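You operate a simulated robot arm through the tools that you are given. There is no shell and no other tool.

Carry out the task below with a simulated robot arm. There is one attempt and no reset: what you move stays moved.

JOB
Put things in order on the spare bench top. At the end: the green dust pad stands where the long core stood; the long core is on the cream board (marked "No. 8"); the red hand roller stands where the green dust pad stood; the red hold tag is on the gland carton (marked "GLANDS"); whatever was shut is shut again. Leave all else as you found it, and nothing knocked over. Set down upright: long core.

The check looks at the end state, three seconds after you hand in, the way a careful person would. Anything else that was tipped, shoved, dropped, spilled or broken makes it a failure.

ROBOT AND FRAMES
A 6-joint arm with a two-finger parallel gripper, fixed in place. Base frame: the origin is at the foot of the arm, x ahead of it, y to its left, z up; the work surface is at about z = 0.86. Readings come in m, degrees, newtons and seconds.
With the tool pointing down near the work surface it reaches from about 0.26 to 0.68 m from the base axis. Its first joint turns from -66.0 to 66.0 degrees. Payload 2.9 kg.
The tool frame sits at the grasp point between the pads (the TCP): z along the fingers, y along the line on which they close. The tips reach 0.03 m beyond it. The gripper opens to 0.11 m. The fingers are 0.02 m wide and 0.01 m thick; the gripper's body (0.048 by 0.112 m) begins 0.055 m behind the TCP.
Orientation is that of the tool frame in the base frame, as a unit quaternion [w, x, y, z]. With the fingers straight down and closing along the base's y, the tool's x points along the base's -x, its y along +y and its z along -z.

CONTROLS
- The arm moves only by the tool jog_arm. Its argument "rows" is a list of rows, each an object (a shift or turn left out is 0, a gripper value left out holds the last) with "dp": the shift along the tool's x, y, z in units of 100 mm (1.0 is 100 mm), a list of three; "dr": the turn, a rotation vector about the tool's x, y, z in units of 180 degrees (1.0 is 180 degrees), a list of three. In form: [{"dp": [tx, ty, tz], "dr": [wx, wy, wz]}, ...]. A call has 1 to 20 rows; each row is the pose to reach, as a shift and turn from the pose commanded when the call began, along the tool's axes at that moment. "jaw" is the closure, from 0 (fully open) to 1 (shut), set as the call begins (left out, the last holds). A call with a number of a shift or a turn outside -1 to 1 is refused whole. Rows are played at 5 a second. More than 0.05 m and 8.6 degrees between two rows, or a gripper value outside its range, and nothing of the call is played. Where a pose cannot be reached the arm comes as near as it can. A force on the tool above 40 N (or 10 N above the force at the start of the call, whichever is more), or a blocked arm, ends the call early, and 0.2 s more pass. The fingers move at their own pace (about 0.108 m/s each) and stop on an object; they squeeze with about 20 N. The grip force told is the motor's: it shows also when the fingers shut on nothing. Time passes only in rows, and 0.2 s behind the last, so rows that repeat a pose let the fingers close. The reply holds the time, the measured pose of the TCP, the force on the tool along the base axes, the opening and the grip force, in the units named above and with some noise, with the torque about the TCP (base axes, N m) and any sound that the robot's microphone picked up.
- Cameras (640 x 400 px; columns grow to the right, rows downward): "scene" is fixed at [0.0987, 0.4774, 1.3823]; the picture's right is [-0.42, -0.91, 0.00], its down [-0.66, 0.30, -0.69] and it looks along [0.63, -0.29, -0.72] (base axes); focal length 366 px, centre (320, 200). "wrist" rides on the gripper at [0.072, 0.017, -0.103] in the tool frame; the picture's right is [-0.23, 0.97, 0.00], its down [-0.76, -0.18, -0.62] and it looks along [-0.61, -0.14, 0.78] (tool axes); focal length 222 px, centre (320, 200). There is no depth. A picture from a camera that has moved, and an enlarged one, comes with that camera's place and axes in the base frame and with its lens. The place of the scene camera against the robot may be out by one fixed shift of up to 0.018 m in any direction.
- snapshot(camera): a new picture of that camera. No time passes.
- close_up(camera, box): a new picture of the part [left, top, right, bottom] of that camera's present view, enlarged. No time passes.
- close_job(): hands the job in; it is judged then, once.

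Places have to be worked out from the pictures, the camera data and where the tool is seen. Open the gripper and draw the arm clear of the work before you hand the job in, unless the task says otherwise.

The tools are called after "Request:" as a command line: name --argument value ..., lists and objects as JSON in quotes. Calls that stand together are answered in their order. jog_arm: Moves the arm, as the interface text tells. Its arguments: {"type":"object","properties":{"rows":{"type":"array","items":{"type":"object","properties":{"dp":{"type":"array","items":{"type":"number"}},"dr":{"type":"array","items":{"type":"number"}}}}},"jaw":{"type":"number"}},"required":["rows"]} The other tools are called the same way: snapshot (camera) takes a picture; close_up (camera, box) takes an enlarged picture of a part of a camera's view; close_job () hands the job in.

At the start:

```text
t: 0.0
ee_pos: [0.3309, 0.2771, 1.1249]
tcp_rot: [0.0, 0.0, 1.0, 0.0]
force: [-0.6, -0.2, 0.6]
moment: [0.04, -0.01, 0.02]
gripper_width: 0.11
grip_force: 0.1
```

scene: 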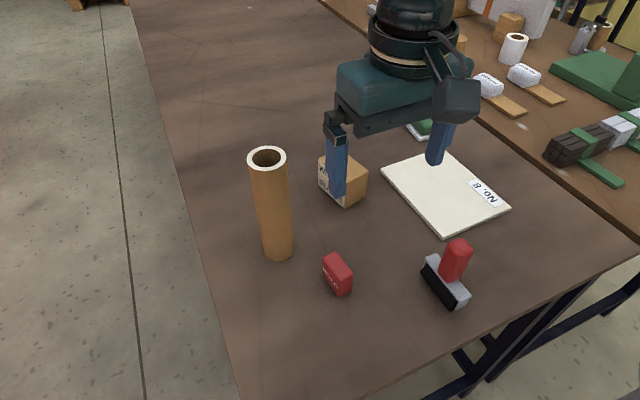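
wrist: 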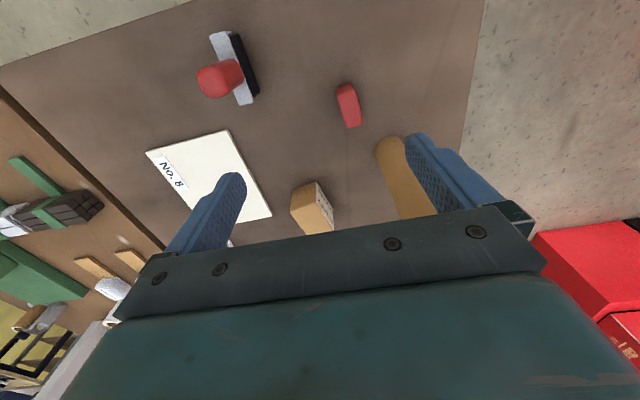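

I'll start by looking closely at the scene before moving anything.

Request:
close_up --camera "scene" --box '[230, 130, 390, 310]'

Request:
close_up --camera "scene" --box '[370, 100, 530, 320]'

Request:
close_up --camera "wrist" --box '[140, 0, 480, 240]'

Request:
close_up --camera "scene" --box '[400, 0, 640, 200]'

```text
2.22 times, centred on (310, 220) of scene
camera zoom: at [0.0987, 0.4774, 1.3823], right [-0.42, -0.91, 0.0], down [-0.66, 0.3, -0.69], along [0.63, -0.29, -0.72], focal length 814 px, centre (342, 156)
```

zoom: 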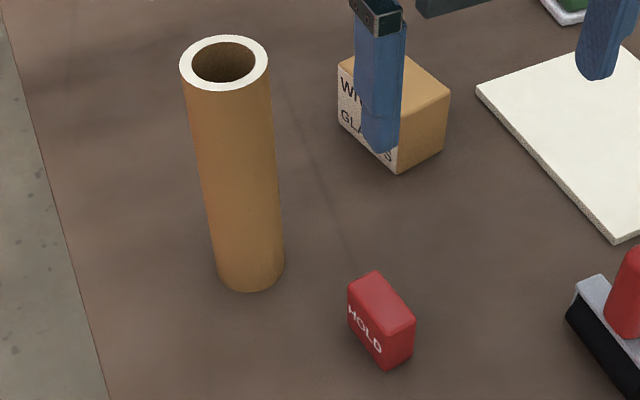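

```text
1.82 times, centred on (450, 210) of scene
camera zoom: at [0.0987, 0.4774, 1.3823], right [-0.42, -0.91, 0.0], down [-0.66, 0.3, -0.69], along [0.63, -0.29, -0.72], focal length 666 px, centre (84, 182)
```

zoom: 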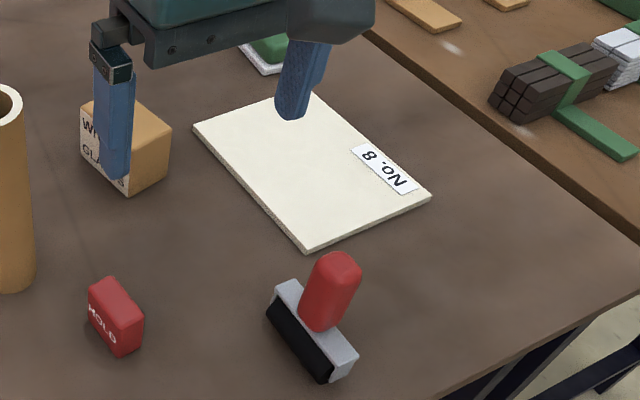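

```text
1.67 times, centred on (310, 120) of wrist
camera zoom: at [0.2583, 0.2955, 1.2289], right [0.23, 0.97, 0.0], down [0.76, -0.18, 0.62], along [0.61, -0.14, -0.78], focal length 370 px, centre (337, 333)
```

zoom: 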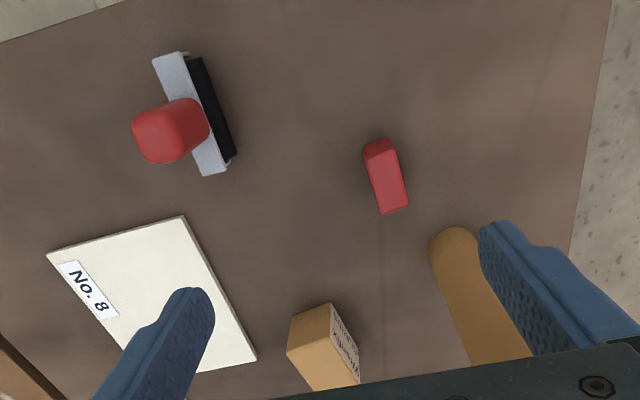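

```text
2.00 times, centred on (520, 100) of scene
camera zoom: at [0.0987, 0.4774, 1.3823], right [-0.42, -0.91, 0.0], down [-0.66, 0.3, -0.69], along [0.63, -0.29, -0.72], focal length 732 px, centre (-80, 400)
```

zoom: 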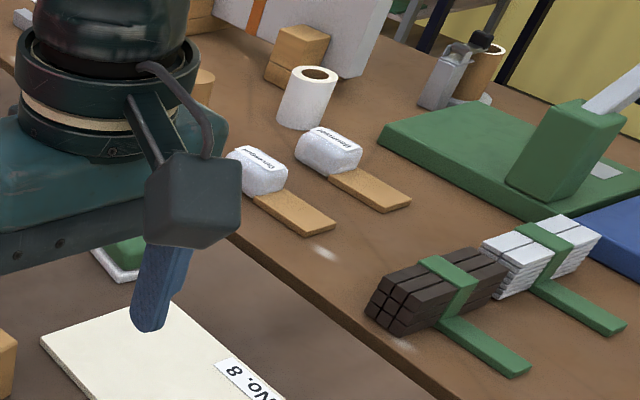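

The core stands near (0.475, 0.384), is about 0.21 m tall and about 53 mm across. The tag is near (0.37, 0.32). The dust pad is hidden behind the gripper, so I'll move the arm sideways and up to get a clear view.

Request:
jog_arm --rows '[{"dp": [0, -0.3, -0.2]}, {"dp": [0, -0.6, -0.4]}, {"dp": [0, -0.9, -0.5]}, {"dp": [0, -1, -0.5]}]' --jaw 0

```text
t: 1.0
ee_pos: [0.3274, 0.1789, 1.1763]
tcp_rot: [0.0, 0.0, 1.0, 0.0]
force: [-0.1, -0.6, 0.4]
moment: [0.01, 0.02, 0.02]
gripper_width: 0.1101
grip_force: 0.0
```

The arm moved as commanded, so I'll carry on toward y ≈ 0 to clear the view.

Request:
jog_arm --rows '[{"dp": [0, -0.3, 0]}, {"dp": [0, -0.6, 0]}, {"dp": [0, -0.9, 0]}, {"dp": [0, -1, 0]}]'

Request:
snapshot --camera "scene"

Request:
snapshot --camera "wrist"

```text
t: 2.0
ee_pos: [0.3301, 0.0749, 1.1753]
tcp_rot: [0.0, -0.001, 1.0, 0.0]
force: [-0.7, 0.2, -0.6]
moment: [0.03, 0.02, 0.0]
gripper_width: 0.11
grip_force: 0.1
```

```text
taken
```

scene: 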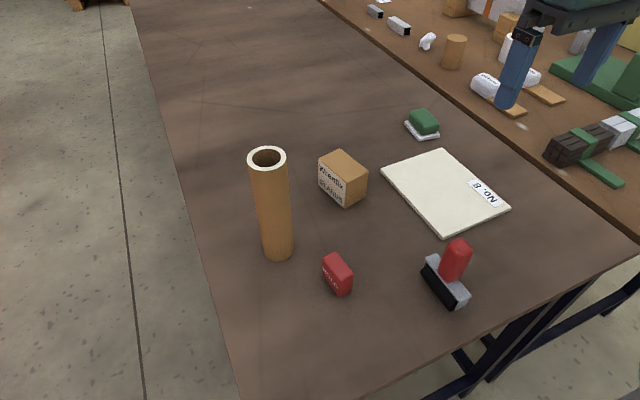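

```text
taken
camera wrist: at [0.2593, 0.0935, 1.2792], right [0.23, 0.97, 0.0], down [0.76, -0.18, 0.62], along [0.61, -0.14, -0.78], focal length 222 px, centre (320, 200)
```

wrist: 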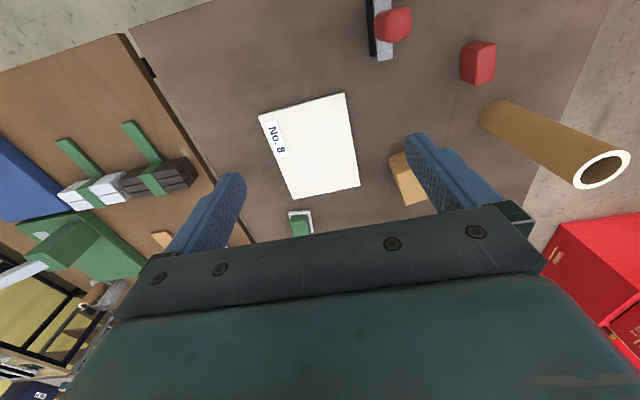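

Request:
close_up --camera "scene" --box '[380, 90, 480, 152]'

Request:
close_up --camera "scene" --box '[300, 130, 400, 220]'

Request:
close_up --camera "scene" --box '[400, 220, 500, 320]'

Request:
close_up --camera "wrist" --box '[240, 0, 500, 240]'

```text
6.40 times, centred on (430, 121) of scene
camera zoom: at [0.0987, 0.4774, 1.3823], right [-0.42, -0.91, 0.0], down [-0.66, 0.3, -0.69], along [0.63, -0.29, -0.72], focal length 2344 px, centre (-384, 706)
```

zoom: 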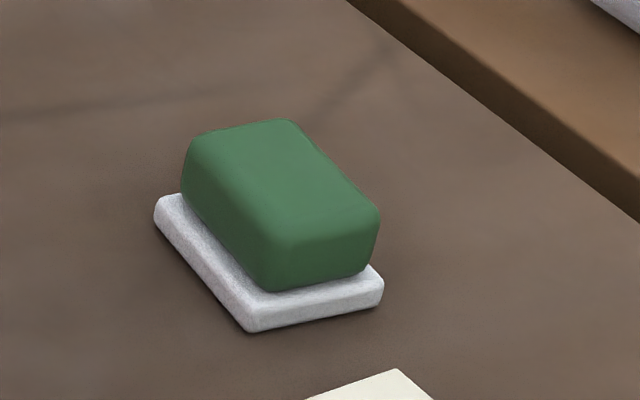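

```text
4.44 times, centred on (350, 175) of scene
camera zoom: at [0.0987, 0.4774, 1.3823], right [-0.42, -0.91, 0.0], down [-0.66, 0.3, -0.69], along [0.63, -0.29, -0.72], focal length 1628 px, centre (187, 311)
```

zoom: 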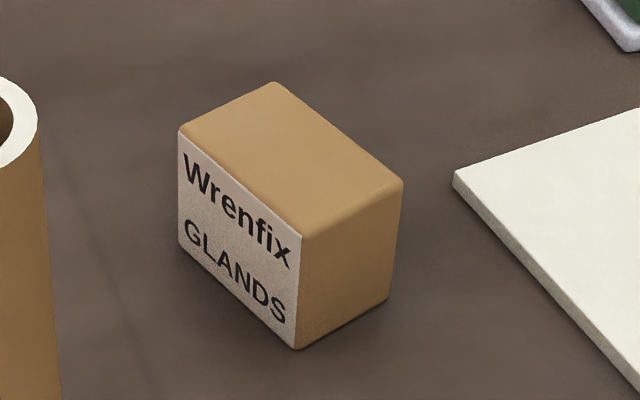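

```text
4.00 times, centred on (450, 270) of scene
camera zoom: at [0.0987, 0.4774, 1.3823], right [-0.42, -0.91, 0.0], down [-0.66, 0.3, -0.69], along [0.63, -0.29, -0.72], focal length 1465 px, centre (-200, -80)
```

zoom: 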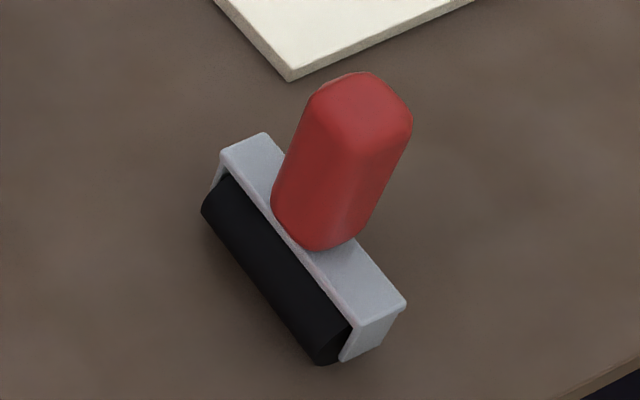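

```text
1.67 times, centred on (370, 120) of wrist
camera zoom: at [0.2593, 0.0935, 1.2792], right [0.23, 0.97, 0.0], down [0.76, -0.18, 0.62], along [0.61, -0.14, -0.78], focal length 370 px, centre (237, 333)
```

zoom: 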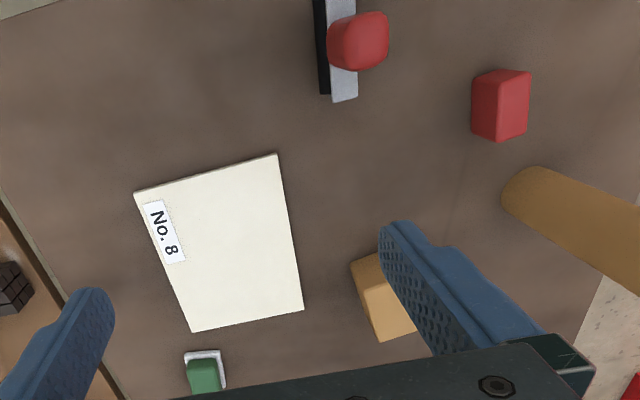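

Nothing on the bench looks closed. To keep the arm from reaching over the tall core later, I'll use this order:
1. Pad to a temporary free spot.
2. Roller to the pad's place.
3. Tag onto the carton.
4. Core to the board.
5. Pad to the core's place.

The pad looks to be near (0.64, -0.045), so I'll go over it for a precise wrist view.

Request:
jog_arm --rows '[{"dp": [-0.25, -0.1, 0.1]}, {"dp": [-0.5, -0.2, 0.2]}, {"dp": [-0.75, -0.3, 0.3]}, {"dp": [-1, -0.4, 0.4]}]'

Request:
jog_arm --rows '[{"dp": [-0.25, -0.1, 0.1]}, {"dp": [-0.5, -0.2, 0.2]}, {"dp": [-0.75, -0.3, 0.3]}, {"dp": [-1, -0.4, 0.4]}, {"dp": [-1, -0.4, 0.4]}]'

Request:
snapshot --camera "wrist"

Request:
snapshot --camera "scene"

```text
t: 3.0
ee_pos: [0.4308, 0.0386, 1.135]
tcp_rot: [0.0, 0.0, 1.0, 0.001]
force: [0.2, -0.9, 0.4]
moment: [-0.01, 0.0, 0.02]
gripper_width: 0.1097
grip_force: 0.0
```

```text
t: 4.2
ee_pos: [0.5277, -0.003, 1.0976]
tcp_rot: [0.0, 0.001, 1.0, 0.0]
force: [-0.5, -0.7, 0.7]
moment: [0.01, 0.01, -0.02]
gripper_width: 0.1098
grip_force: 0.1
```

```text
taken
camera wrist: at [0.4564, 0.0149, 1.2009], right [0.23, 0.97, 0.0], down [0.76, -0.18, 0.62], along [0.61, -0.14, -0.78], focal length 222 px, centre (320, 200)
```

wrist: 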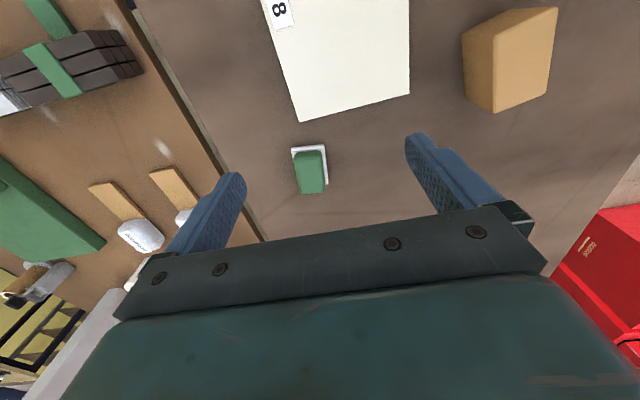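

```text
taken
```

scene: 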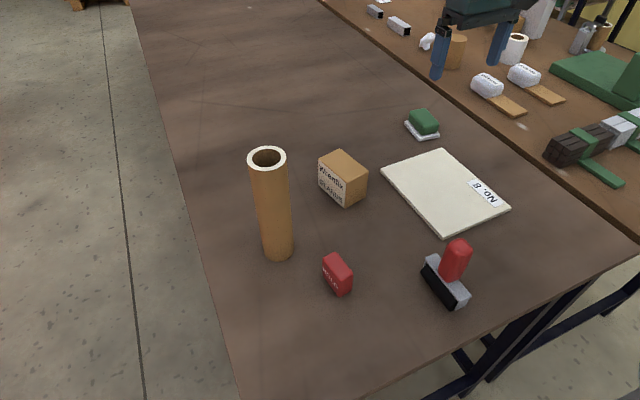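

Request:
close_up --camera "wrist" --box '[260, 120, 370, 210]'

Request:
close_up --camera "wrist" --box '[240, 0, 580, 212]'

```text
4.44 times, centred on (315, 165) of wrist
camera zoom: at [0.4564, 0.0149, 1.2009], right [0.23, 0.97, 0.0], down [0.76, -0.18, 0.62], along [0.61, -0.14, -0.78], focal length 987 px, centre (342, 356)
```

zoom: 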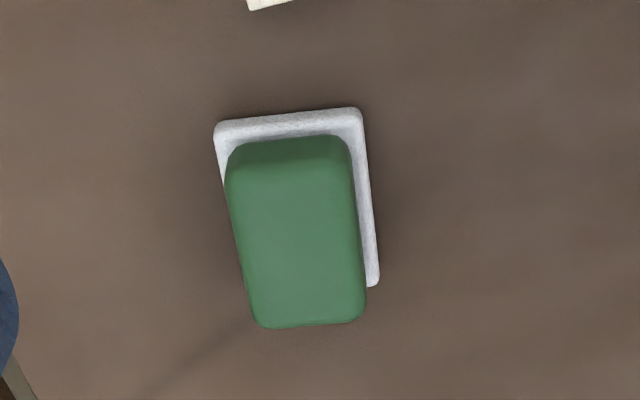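

```text
1.88 times, centred on (410, 106) of wrist
camera zoom: at [0.4564, 0.0149, 1.2009], right [0.23, 0.97, 0.0], down [0.76, -0.18, 0.62], along [0.61, -0.14, -0.78], focal length 418 px, centre (151, 377)
```

zoom: 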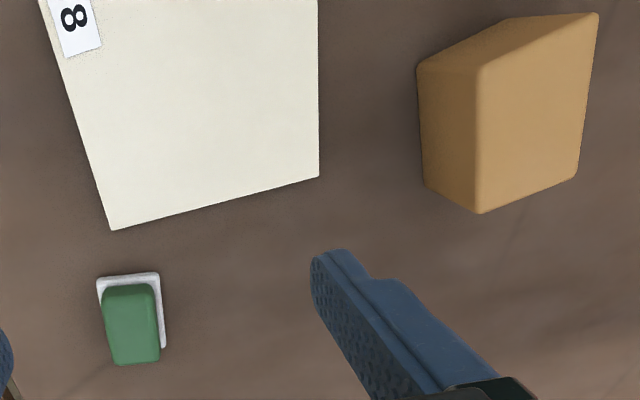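

The wrist view puts the pad centre near (0.640, -0.044), with its long axis turned about -7° from x and the green top near z = 0.90. I'll move above it and align.

Request:
jog_arm --rows '[{"dp": [-0.3, -0.11, 0.2]}, {"dp": [-0.6, -0.22, 0.4]}, {"dp": [-0.85, -0.33, 0.7]}, {"dp": [-1, -0.37, 0.9]}, {"dp": [-1, -0.37, 1.0]}]'

Request:
jog_arm --rows '[{"dp": [-0.11, -0.04, 0], "dr": [0, 0, 0.039]}, {"dp": [-0.11, -0.04, 0], "dr": [0, 0, 0.039]}]'

Request:
snapshot --camera "wrist"

```text
t: 5.4
ee_pos: [0.6298, -0.0406, 0.9957]
tcp_rot: [-0.001, 0.0, 1.0, 0.0]
force: [-0.3, 0.1, 0.1]
moment: [0.02, -0.01, 0.01]
gripper_width: 0.1101
grip_force: 0.1
```

```text
t: 6.0
ee_pos: [0.6415, -0.0438, 0.9962]
tcp_rot: [0.0, 0.062, 0.998, 0.0]
force: [-0.6, 0.3, 0.5]
moment: [-0.03, 0.02, -0.02]
gripper_width: 0.1098
grip_force: 0.1
```

```text
taken
camera wrist: at [0.5726, -0.0175, 1.0992], right [0.35, 0.94, 0.0], down [0.73, -0.27, 0.62], along [0.58, -0.22, -0.78], focal length 222 px, centre (320, 200)
```

wrist: 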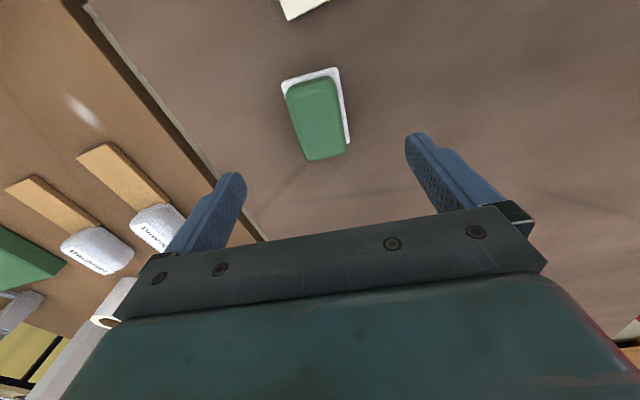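

Request:
close_up --camera "wrist" --box '[260, 50, 380, 170]'

```text
3.33 times, centred on (320, 110) of wrist
camera zoom: at [0.5726, -0.0175, 1.0992], right [0.35, 0.94, 0.0], down [0.73, -0.27, 0.62], along [0.58, -0.22, -0.78], focal length 740 px, centre (320, 500)
```

zoom: 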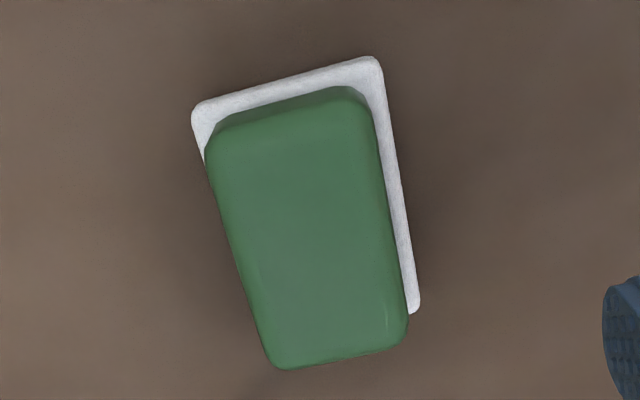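

The pad is centred under the TCP: the computed centre is (0.641, -0.0445) and the yaw matches. I'll descend to z ≈ 0.908, which keeps the tips just above the white base.

Request:
jog_arm --rows '[{"dp": [0, 0, 0.25]}, {"dp": [0, 0, 0.5]}, {"dp": [0, 0, 0.7]}, {"dp": [0, 0, 0.8]}, {"dp": [0, 0, 0.88]}, {"dp": [0, 0, 0.88]}]'

Request:
snapshot --camera "wrist"

Request:
close_up --camera "scene" --box '[380, 60, 500, 150]'

```text
t: 7.4
ee_pos: [0.641, -0.0415, 0.9081]
tcp_rot: [0.0, 0.06, 0.998, 0.001]
force: [-0.9, 0.3, -0.5]
moment: [-0.02, 0.02, -0.02]
gripper_width: 0.1098
grip_force: 0.0
```

```text
taken
camera wrist: at [0.572, -0.016, 1.0118], right [0.34, 0.94, 0.0], down [0.73, -0.27, 0.62], along [0.59, -0.21, -0.78], focal length 222 px, centre (320, 200)
```

wrist: 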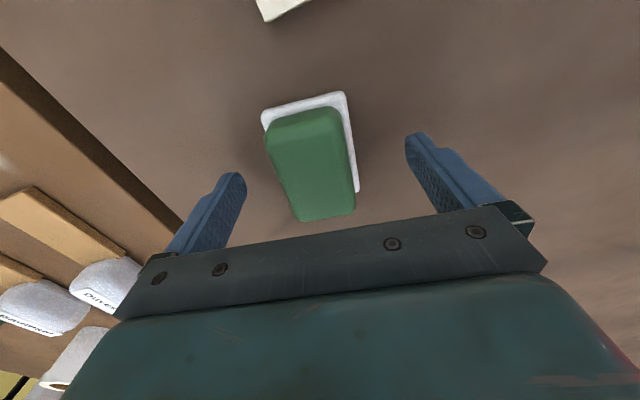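

```text
4.44 times, centred on (440, 105) of scene
camera zoom: at [0.0987, 0.4774, 1.3823], right [-0.42, -0.91, 0.0], down [-0.66, 0.3, -0.69], along [0.63, -0.29, -0.72], focal length 1628 px, centre (-213, 622)
```

zoom: 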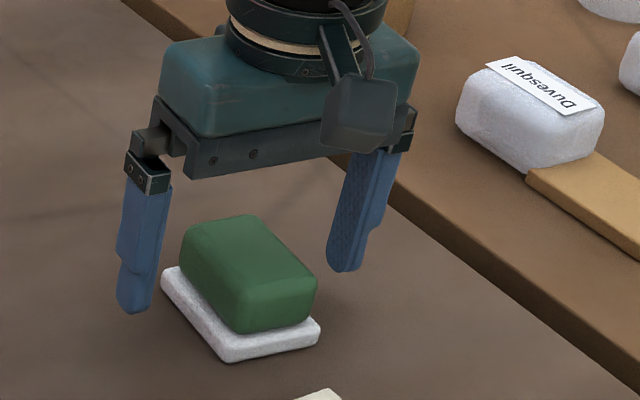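

Both fingers are outside the pad at the right height, with the pad about 3 mm toward -y. I'll correct that and close.

Request:
jog_arm --rows '[{"dp": [0, -0.03, 0]}, {"dp": [0, -0.03, 0]}]'

Request:
jog_arm --rows '[{"dp": [0, 0, 0]}, {"dp": [0, 0, 0]}, {"dp": [0, 0, 0]}, {"dp": [0, 0, 0]}]' --jaw 1

Request:
snapshot --camera "wrist"

```text
t: 8.0
ee_pos: [0.6407, -0.0456, 0.9095]
tcp_rot: [0.001, 0.061, 0.998, 0.0]
force: [0.1, 0.3, -0.4]
moment: [-0.02, 0.02, -0.01]
gripper_width: 0.1101
grip_force: 0.1
```

```text
t: 9.0
ee_pos: [0.6412, -0.0452, 0.9074]
tcp_rot: [0.001, 0.061, 0.998, 0.0]
force: [0.2, 0.2, 0.4]
moment: [-0.02, -0.06, 0.03]
gripper_width: 0.0443
grip_force: 19.9
```

```text
taken
camera wrist: at [0.5711, -0.0193, 1.0122], right [0.34, 0.94, 0.0], down [0.73, -0.27, 0.62], along [0.59, -0.21, -0.78], focal length 222 px, centre (320, 200)
```

wrist: 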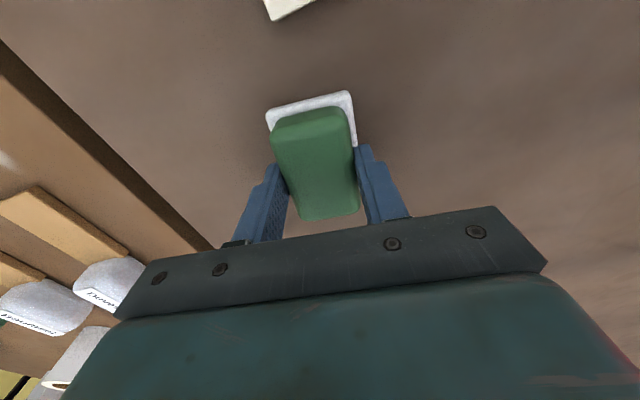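

The pad is gripped at 44 mm. I'll lift it about 9 cm and straighten the yaw on the way up.

Request:
jog_arm --rows '[{"dp": [0, 0, -0.1]}, {"dp": [0, 0, -0.3]}, {"dp": [0, 0, -0.6]}, {"dp": [0, 0, -0.9], "dr": [0, 0, -0.02]}, {"dp": [0, 0, -0.9], "dr": [0, 0, -0.039]}, {"dp": [0, 0, -0.9], "dr": [0, 0, -0.039]}]'

Request:
snapshot --camera "wrist"

Request:
snapshot --camera "scene"

```text
t: 10.4
ee_pos: [0.639, -0.0479, 0.9981]
tcp_rot: [0.0, -0.001, 1.0, 0.0]
force: [-1.0, 0.1, -0.1]
moment: [0.02, -0.01, 0.02]
gripper_width: 0.0441
grip_force: 20.2
```

```text
taken
camera wrist: at [0.5679, -0.0293, 1.1017], right [0.23, 0.97, 0.0], down [0.76, -0.18, 0.62], along [0.61, -0.14, -0.78], focal length 222 px, centre (320, 200)
```

wrist: 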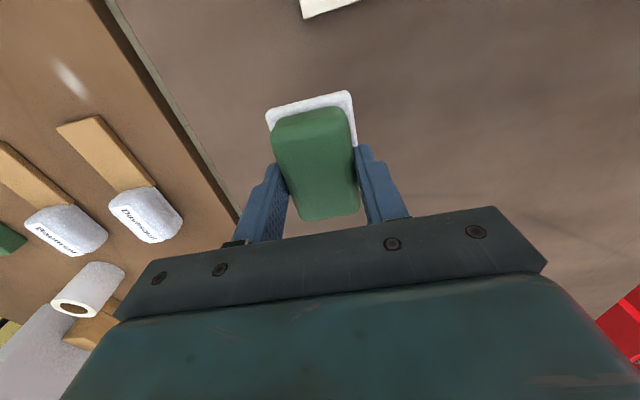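

```text
taken
```

scene: 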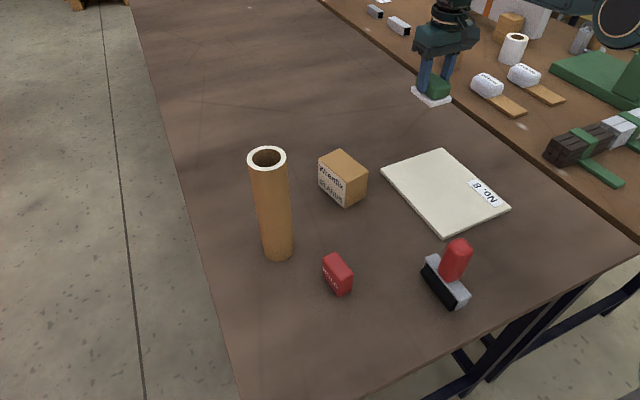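

The pad hangs level in the grip. I'll carry it toward the temporary spot near (0.42, 0.215), going back in x first and then left, clear of the carton.

Request:
jog_arm --rows '[{"dp": [0.25, 0.15, 0]}, {"dp": [0.5, 0.3, 0]}, {"dp": [0.75, 0.45, 0]}, {"dp": [1, 0.6, 0]}]'

Request:
jog_arm --rows '[{"dp": [0.25, 0.25, 0]}, {"dp": [0.5, 0.5, 0]}, {"dp": [0.75, 0.75, 0]}, {"dp": [1, 1, 0]}]'

Request:
jog_arm --rows '[{"dp": [0.05, 0.25, 0]}, {"dp": [0.1, 0.5, 0]}, {"dp": [0.2, 0.75, 0]}, {"dp": [0.2, 1, 0]}, {"dp": [0.2, 1, 0]}]'

Request:
snapshot --camera "wrist"

Request:
snapshot --camera "scene"

```text
t: 11.4
ee_pos: [0.5403, 0.0142, 0.9934]
tcp_rot: [0.0, 0.0, 1.0, 0.0]
force: [-1.1, 0.2, -0.2]
moment: [-0.02, -0.01, 0.03]
gripper_width: 0.0441
grip_force: 20.0
```

```text
t: 12.4
ee_pos: [0.4401, 0.1142, 0.9968]
tcp_rot: [0.0, 0.002, 1.0, 0.0]
force: [-0.1, -0.5, -0.5]
moment: [-0.03, 0.0, 0.0]
gripper_width: 0.0443
grip_force: 20.4
```

```text
t: 13.6
ee_pos: [0.4193, 0.2136, 0.9971]
tcp_rot: [0.0, 0.0, 1.0, 0.0]
force: [0.1, 0.8, -1.1]
moment: [0.01, 0.02, -0.03]
gripper_width: 0.0441
grip_force: 20.1
```

```text
taken
camera wrist: at [0.3477, 0.2304, 1.1015], right [0.23, 0.97, 0.0], down [0.76, -0.18, 0.62], along [0.61, -0.14, -0.78], focal length 222 px, centre (320, 200)
```

wrist: 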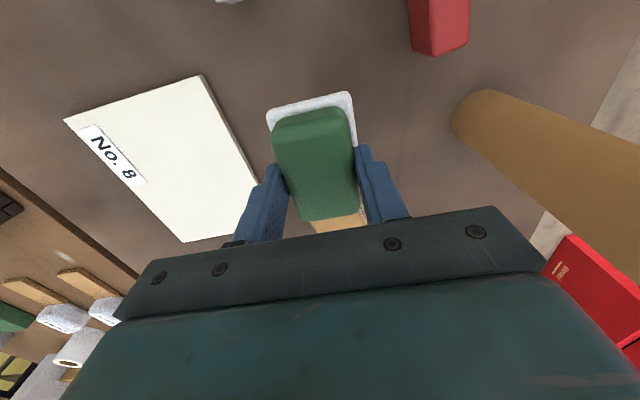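

```text
taken
```

scene: 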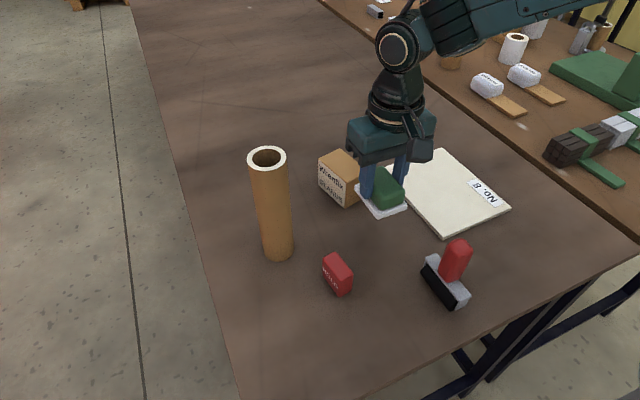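

The pad is over the free spot at (0.419, 0.214), so I'll lower it to the table. The TCP was at about 0.908 when the pad was resting.

Request:
jog_arm --rows '[{"dp": [0, 0, 0.25]}, {"dp": [0, 0, 0.5]}, {"dp": [0, 0, 0.7]}, {"dp": [0, 0, 0.8]}, {"dp": [0, 0, 0.86]}, {"dp": [0, 0, 0.885]}, {"dp": [0, 0, 0.885]}]'

```text
t: 15.2
ee_pos: [0.4211, 0.2151, 0.9094]
tcp_rot: [0.0, 0.0, 1.0, 0.001]
force: [-0.2, 0.5, -0.9]
moment: [-0.01, -0.02, 0.01]
gripper_width: 0.044
grip_force: 19.7
```

The force shows no clear contact yet, so I'll ease down 2 mm more to seat it.

Request:
jog_arm --rows '[{"dp": [0, 0, 0.01]}, {"dp": [0, 0, 0.02]}, {"dp": [0, 0, 0.02]}]'

Request:
close_up --camera "scene" --box '[320, 140, 440, 240]'

```text
t: 16.0
ee_pos: [0.4211, 0.2153, 0.9067]
tcp_rot: [0.002, -0.001, 1.0, 0.001]
force: [-6.6, 2.7, 18.0]
moment: [0.07, 0.17, 0.06]
gripper_width: 0.0441
grip_force: 20.2
```

```text
4.00 times, centred on (380, 190) of scene
camera zoom: at [0.0983, 0.4773, 1.3823], right [-0.42, -0.91, 0.0], down [-0.66, 0.3, -0.69], along [0.63, -0.29, -0.72], focal length 1465 px, centre (80, 240)
```

zoom: 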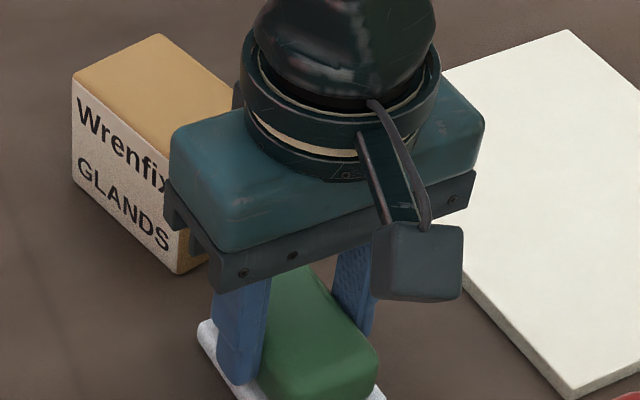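

It made contact at z ≈ 0.9075 with 18 N upward. I'll ease up 1 mm, open, and then retreat straight up.

Request:
jog_arm --rows '[{"dp": [0, 0, -0.012]}, {"dp": [0, 0, -0.012]}]'

Request:
jog_arm --rows '[{"dp": [0, 0, 0]}, {"dp": [0, 0, 0]}, {"dp": [0, 0, 0]}, {"dp": [0, 0, 0]}]' --jaw 0

Request:
jog_arm --rows '[{"dp": [0, 0, -0.2]}, {"dp": [0, 0, -0.5]}, {"dp": [0, 0, -0.8]}, {"dp": [0, 0, -1]}]'

Request:
jog_arm --rows '[{"dp": [0.2, 0, -0.2]}, {"dp": [0.4, 0, -0.4]}, {"dp": [0.6, -0.1, -0.6]}, {"dp": [0.6, -0.2, -0.6]}]'

Request:
snapshot --camera "wrist"

Request:
snapshot --camera "scene"

```text
t: 16.6
ee_pos: [0.4214, 0.2134, 0.9071]
tcp_rot: [0.001, 0.0, 1.0, -0.001]
force: [1.4, 4.1, 6.6]
moment: [0.18, -0.2, 0.08]
gripper_width: 0.0444
grip_force: 20.2
```

```text
t: 17.6
ee_pos: [0.4217, 0.2142, 0.9074]
tcp_rot: [0.0, 0.0, 1.0, -0.001]
force: [0.2, -0.6, 0.7]
moment: [0.04, -0.02, 0.02]
gripper_width: 0.1099
grip_force: 0.1
```

```text
t: 18.6
ee_pos: [0.4197, 0.2131, 1.007]
tcp_rot: [0.0, -0.001, 1.0, 0.0]
force: [0.3, 0.0, -0.2]
moment: [0.0, -0.03, 0.01]
gripper_width: 0.1099
grip_force: 0.0
```

```text
t: 19.6
ee_pos: [0.3591, 0.1956, 1.0679]
tcp_rot: [0.0, 0.0, 1.0, 0.0]
force: [-0.1, 0.0, 0.3]
moment: [0.01, -0.03, -0.02]
gripper_width: 0.1102
grip_force: 0.1
```

```text
taken
camera wrist: at [0.2875, 0.2126, 1.1713], right [0.23, 0.97, 0.0], down [0.76, -0.18, 0.62], along [0.61, -0.14, -0.78], focal length 222 px, centre (320, 200)
```

wrist: 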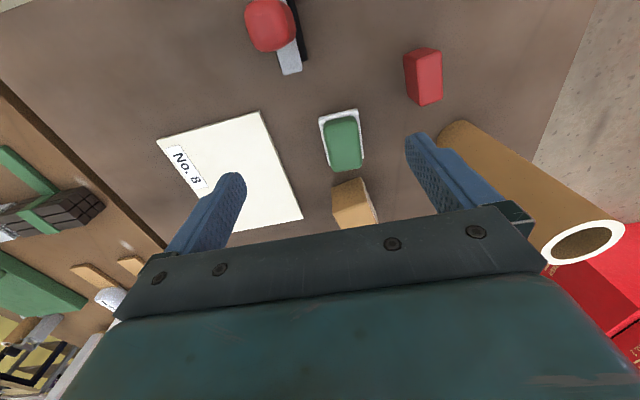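

```text
taken
```

scene: 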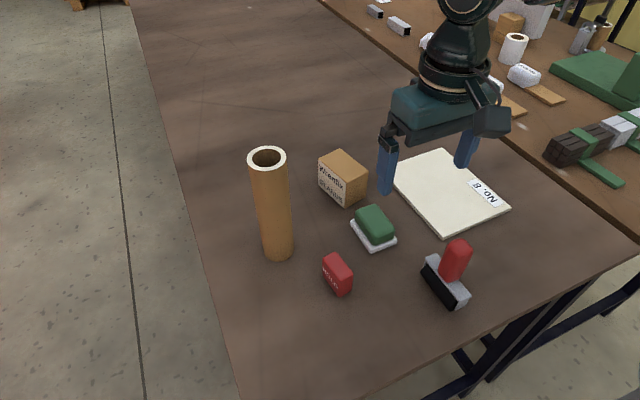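

The pad is set down flat at the temporary spot. Next I'll move over the roller, near (0.288, 0.178), and check it from the wrist.

Request:
jog_arm --rows '[{"dp": [0.2, -0.05, -0.2]}, {"dp": [0.45, -0.1, -0.3]}, {"dp": [0.69, -0.15, -0.3]}, {"dp": [0.69, -0.15, -0.3]}]'

Request:
snapshot --camera "wrist"

Request:
close_up --camera "wrist" --box '[220, 0, 430, 190]'

Request:
close_up --camera "scene" --box '[380, 180, 540, 320]'

```text
t: 20.6
ee_pos: [0.2915, 0.1809, 1.0981]
tcp_rot: [0.0, 0.0, 1.0, 0.001]
force: [-0.4, -0.5, -0.4]
moment: [0.03, -0.03, -0.01]
gripper_width: 0.1101
grip_force: 0.0
```

```text
taken
camera wrist: at [0.2198, 0.1978, 1.2012], right [0.23, 0.97, 0.0], down [0.76, -0.18, 0.62], along [0.61, -0.14, -0.78], focal length 222 px, centre (320, 200)
```

wrist: 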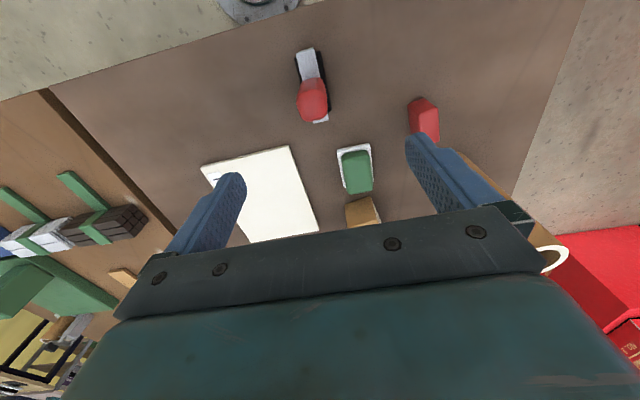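

```text
2.11 times, centred on (325, 95) of wrist
camera zoom: at [0.2198, 0.1978, 1.2012], right [0.23, 0.97, 0.0], down [0.76, -0.18, 0.62], along [0.61, -0.14, -0.78], focal length 468 px, centre (310, 421)
```

zoom: 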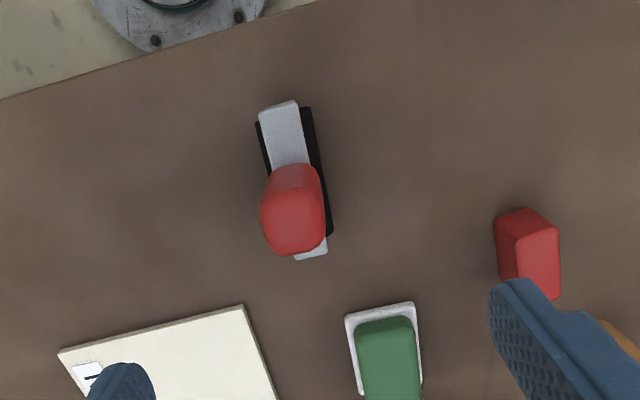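

```text
2.86 times, centred on (460, 250) of scene
camera zoom: at [0.0987, 0.4774, 1.3823], right [-0.42, -0.91, 0.0], down [-0.66, 0.3, -0.69], along [0.63, -0.29, -0.72], focal length 1046 px, centre (-80, 57)
```

zoom: 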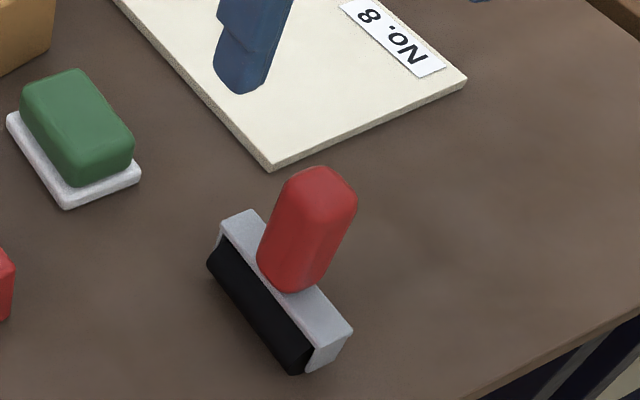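

The roller is vertical, with its centre at (0.280, 0.1755), its long axis along x, and the handle top near z ≈ 0.987. I'll align and descend in stages to TCP z ≈ 0.955.

Request:
jog_arm --rows '[{"dp": [0.115, -0.052, 0]}, {"dp": [0.115, -0.052, 0.2]}, {"dp": [0.115, -0.052, 0.4]}, {"dp": [0.115, -0.052, 0.6]}, {"dp": [0.115, -0.052, 0.6]}]'

Request:
close_up --camera "wrist" --box '[220, 0, 430, 190]'

Request:
close_up --camera "scene" --box '[360, 150, 560, 320]'

```text
t: 21.8
ee_pos: [0.2786, 0.1749, 1.037]
tcp_rot: [0.0, 0.0, 1.0, 0.0]
force: [0.5, 0.0, -0.7]
moment: [-0.01, 0.02, 0.01]
gripper_width: 0.1099
grip_force: 0.0
```

```text
2.11 times, centred on (325, 95) of wrist
camera zoom: at [0.2072, 0.1918, 1.1412], right [0.23, 0.97, 0.0], down [0.76, -0.18, 0.62], along [0.61, -0.14, -0.78], focal length 468 px, centre (310, 421)
```

zoom: 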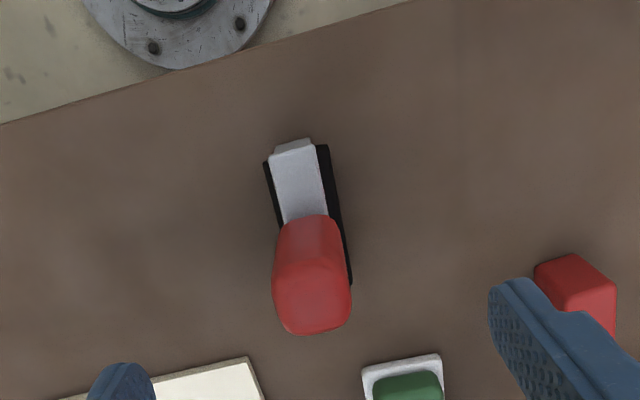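

```text
2.35 times, centred on (460, 235) of scene
camera zoom: at [0.0987, 0.4774, 1.3823], right [-0.42, -0.91, 0.0], down [-0.66, 0.3, -0.69], along [0.63, -0.29, -0.72], focal length 862 px, centre (-9, 118)
```

zoom: 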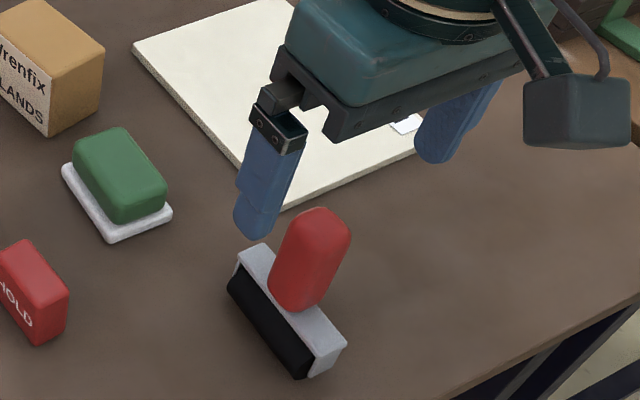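

The handle lies between the fingers, about 2 mm toward +y. I'll descend to z = 0.955 and close.

Request:
jog_arm --rows '[{"dp": [0, 0.015, 0.2]}, {"dp": [0, 0.015, 0.4]}, {"dp": [0, 0.015, 0.6]}, {"dp": [0, 0.015, 0.75]}, {"dp": [0, 0.015, 0.82]}, {"dp": [0, 0.015, 0.82]}]'

Request:
snapshot --camera "wrist"

Request:
close_up --camera "scene" --box '[360, 150, 560, 320]'

```text
t: 23.2
ee_pos: [0.2803, 0.176, 0.9557]
tcp_rot: [0.001, 0.001, 1.0, 0.0]
force: [0.0, 0.8, -0.8]
moment: [-0.02, -0.01, 0.0]
gripper_width: 0.1098
grip_force: 0.2
```

```text
taken
camera wrist: at [0.2094, 0.1927, 1.0595], right [0.23, 0.97, 0.0], down [0.76, -0.18, 0.62], along [0.61, -0.14, -0.78], focal length 222 px, centre (320, 200)
```

wrist: 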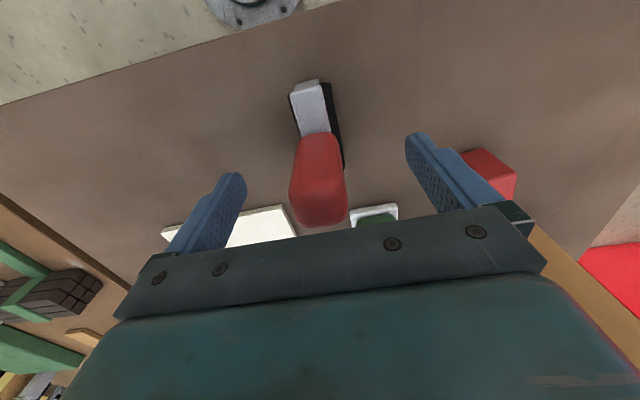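

```text
2.35 times, centred on (460, 235) of scene
camera zoom: at [0.0987, 0.4774, 1.3823], right [-0.42, -0.91, 0.0], down [-0.66, 0.3, -0.69], along [0.63, -0.29, -0.72], focal length 862 px, centre (-9, 118)
```

zoom: 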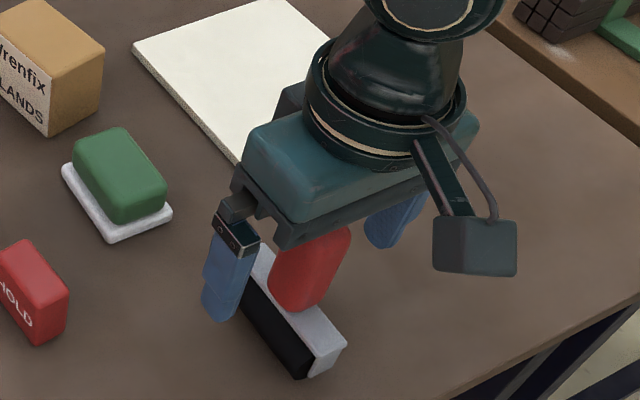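

The handle is centred between the pads, so I'll close on it.

Request:
jog_arm --rows '[{"dp": [0, 0, 0]}, {"dp": [0, 0, 0]}, {"dp": [0, 0, 0]}, {"dp": [0, 0, 0]}]' --jaw 1

Request:
snapshot --camera "wrist"

```text
t: 24.2
ee_pos: [0.2826, 0.1756, 0.9562]
tcp_rot: [0.0, 0.0, 1.0, 0.0]
force: [0.5, 0.4, -0.6]
moment: [-0.01, 0.06, 0.0]
gripper_width: 0.0297
grip_force: 20.7
```

```text
taken
camera wrist: at [0.2094, 0.1927, 1.0596], right [0.23, 0.97, 0.0], down [0.76, -0.18, 0.62], along [0.61, -0.14, -0.78], focal length 222 px, centre (320, 200)
```

wrist: 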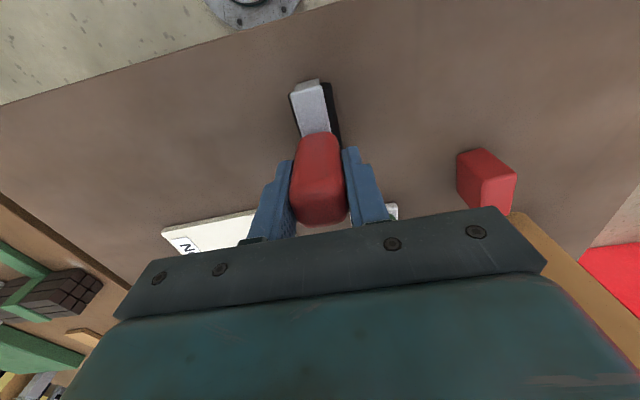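

The roller handle is gripped at 29.7 mm, with a resting TCP z of about 0.956. I'll lift and carry it over the board to the pad's old place at (0.641, -0.0445).

Request:
jog_arm --rows '[{"dp": [0, 0, -0.1]}, {"dp": [0, 0, -0.3]}, {"dp": [0, 0, -0.6]}, {"dp": [0, 0, -0.85]}, {"dp": [0, 0, -0.9]}]'

Request:
jog_arm --rows '[{"dp": [-0.22, -0.14, 0]}, {"dp": [-0.45, -0.275, 0]}, {"dp": [-0.67, -0.41, 0]}, {"dp": [-0.9, -0.55, 0]}]'

Request:
snapshot --camera "scene"

```text
t: 25.4
ee_pos: [0.2815, 0.175, 1.0468]
tcp_rot: [0.0, 0.0, 1.0, -0.001]
force: [-0.3, -1.0, -1.6]
moment: [0.0, -0.03, 0.02]
gripper_width: 0.0299
grip_force: 19.5
```

```text
t: 26.4
ee_pos: [0.3698, 0.1181, 1.0459]
tcp_rot: [0.0, -0.001, 1.0, 0.0]
force: [0.7, 0.3, -1.7]
moment: [0.01, -0.02, 0.0]
gripper_width: 0.0299
grip_force: 20.0
```

```text
taken
```

scene: 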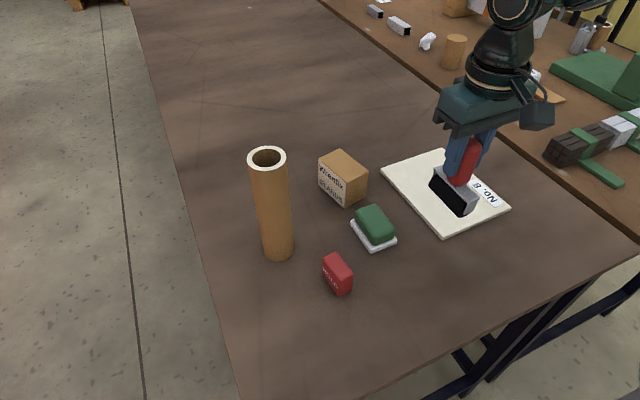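

The roller is held upright and clear of everything, so I'll keep going to the target.

Request:
jog_arm --rows '[{"dp": [-0.22, -0.14, 0]}, {"dp": [-0.45, -0.275, 0]}, {"dp": [-0.67, -0.41, 0]}, {"dp": [-0.9, -0.55, 0]}]'

Request:
jog_arm --rows '[{"dp": [-0.22, -0.14, 0]}, {"dp": [-0.45, -0.275, 0]}, {"dp": [-0.67, -0.41, 0]}, {"dp": [-0.9, -0.55, 0]}]'

Request:
jog_arm --rows '[{"dp": [-0.22, -0.14, 0]}, {"dp": [-0.45, -0.275, 0]}, {"dp": [-0.67, -0.41, 0]}, {"dp": [-0.9, -0.55, 0]}, {"dp": [-0.9, -0.55, 0]}]'

Request:
snapshot --camera "scene"

Request:
snapshot --camera "wrist"

```text
t: 27.4
ee_pos: [0.461, 0.0652, 1.0454]
tcp_rot: [0.0, 0.0, 1.0, -0.001]
force: [0.2, 0.5, -1.4]
moment: [-0.02, -0.01, 0.0]
gripper_width: 0.0298
grip_force: 20.1
```

```text
t: 28.4
ee_pos: [0.5504, 0.0123, 1.0462]
tcp_rot: [-0.001, 0.0, 1.0, 0.0]
force: [0.2, -0.8, -1.6]
moment: [-0.01, -0.04, 0.04]
gripper_width: 0.0296
grip_force: 19.7
```

```text
t: 29.6
ee_pos: [0.6402, -0.0448, 1.0463]
tcp_rot: [-0.002, 0.0, 1.0, 0.0]
force: [0.1, -0.6, -1.6]
moment: [0.02, 0.0, 0.0]
gripper_width: 0.0296
grip_force: 20.3
```

```text
taken
```

scene: 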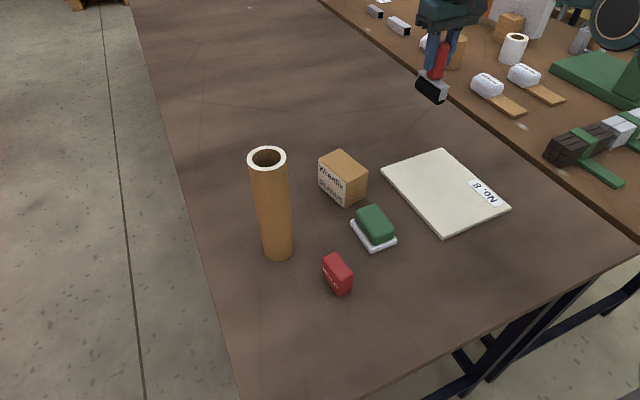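

```text
taken
camera wrist: at [0.5696, -0.0276, 1.149], right [0.23, 0.97, 0.0], down [0.76, -0.18, 0.62], along [0.61, -0.14, -0.78], focal length 222 px, centre (320, 200)
```

wrist: 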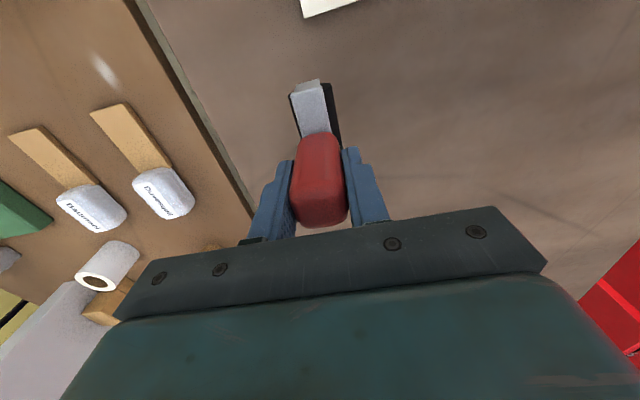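

I'm over the target at (0.640, -0.045), so I'll lower the roller to z ≈ 0.957 and then feel for contact.

Request:
jog_arm --rows '[{"dp": [0, 0, 0.25]}, {"dp": [0, 0, 0.5]}, {"dp": [0, 0, 0.7]}, {"dp": [0, 0, 0.82]}, {"dp": [0, 0, 0.88]}, {"dp": [0, 0, 0.895]}, {"dp": [0, 0, 0.895]}]'

```text
t: 31.2
ee_pos: [0.6408, -0.0459, 0.9553]
tcp_rot: [0.0, -0.001, 1.0, 0.001]
force: [0.0, -0.3, -1.0]
moment: [-0.02, 0.0, 0.0]
gripper_width: 0.0297
grip_force: 19.9
```

There's no contact yet, so I'll creep down 1 mm at a time.

Request:
jog_arm --rows '[{"dp": [0, 0, 0.01]}, {"dp": [0, 0, 0.01]}]'

```text
t: 31.8
ee_pos: [0.6406, -0.0462, 0.9555]
tcp_rot: [0.0, 0.0, 1.0, 0.0]
force: [-2.5, -0.2, 3.1]
moment: [-0.02, 0.2, 0.0]
gripper_width: 0.0297
grip_force: 20.3
```

The roller has made light contact and is resting on the table. I'll open the gripper and retreat straight up.

Request:
jog_arm --rows '[{"dp": [0, 0, 0]}, {"dp": [0, 0, 0]}, {"dp": [0, 0, 0]}, {"dp": [0, 0, 0]}]' --jaw 0

Request:
snapshot --camera "wrist"

Request:
jog_arm --rows '[{"dp": [0, 0, -0.15]}, {"dp": [0, 0, -0.4]}, {"dp": [0, 0, -0.7]}, {"dp": [0, 0, -1]}]'

Request:
snapshot --camera "scene"

Request:
snapshot --camera "wrist"

```text
t: 32.8
ee_pos: [0.64, -0.0447, 0.9553]
tcp_rot: [0.0, 0.0, 1.0, 0.0]
force: [0.2, -0.2, 0.2]
moment: [0.0, 0.0, 0.06]
gripper_width: 0.11
grip_force: 0.1
```

```text
taken
camera wrist: at [0.5689, -0.028, 1.059], right [0.23, 0.97, 0.0], down [0.76, -0.18, 0.62], along [0.61, -0.14, -0.78], focal length 222 px, centre (320, 200)
```

wrist: 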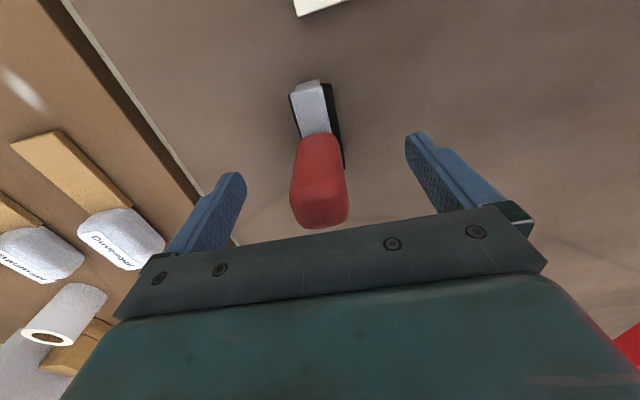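

```text
t: 33.8
ee_pos: [0.6416, -0.0434, 1.0571]
tcp_rot: [0.001, 0.0, 1.0, 0.0]
force: [-0.9, 0.2, -0.3]
moment: [0.01, -0.02, -0.02]
gripper_width: 0.1101
grip_force: 0.0
```

```text
taken
```

scene: 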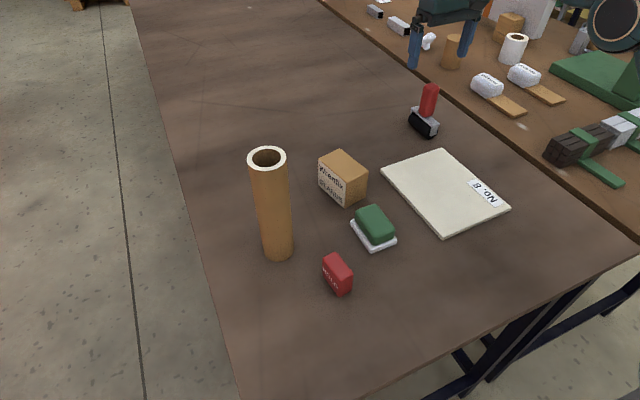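

```text
taken
camera wrist: at [0.5695, -0.0262, 1.1601], right [0.23, 0.97, 0.0], down [0.76, -0.18, 0.62], along [0.61, -0.14, -0.78], focal length 222 px, centre (320, 200)
```

wrist: 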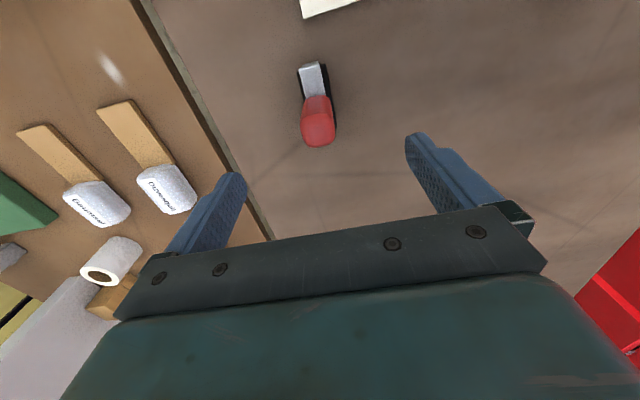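

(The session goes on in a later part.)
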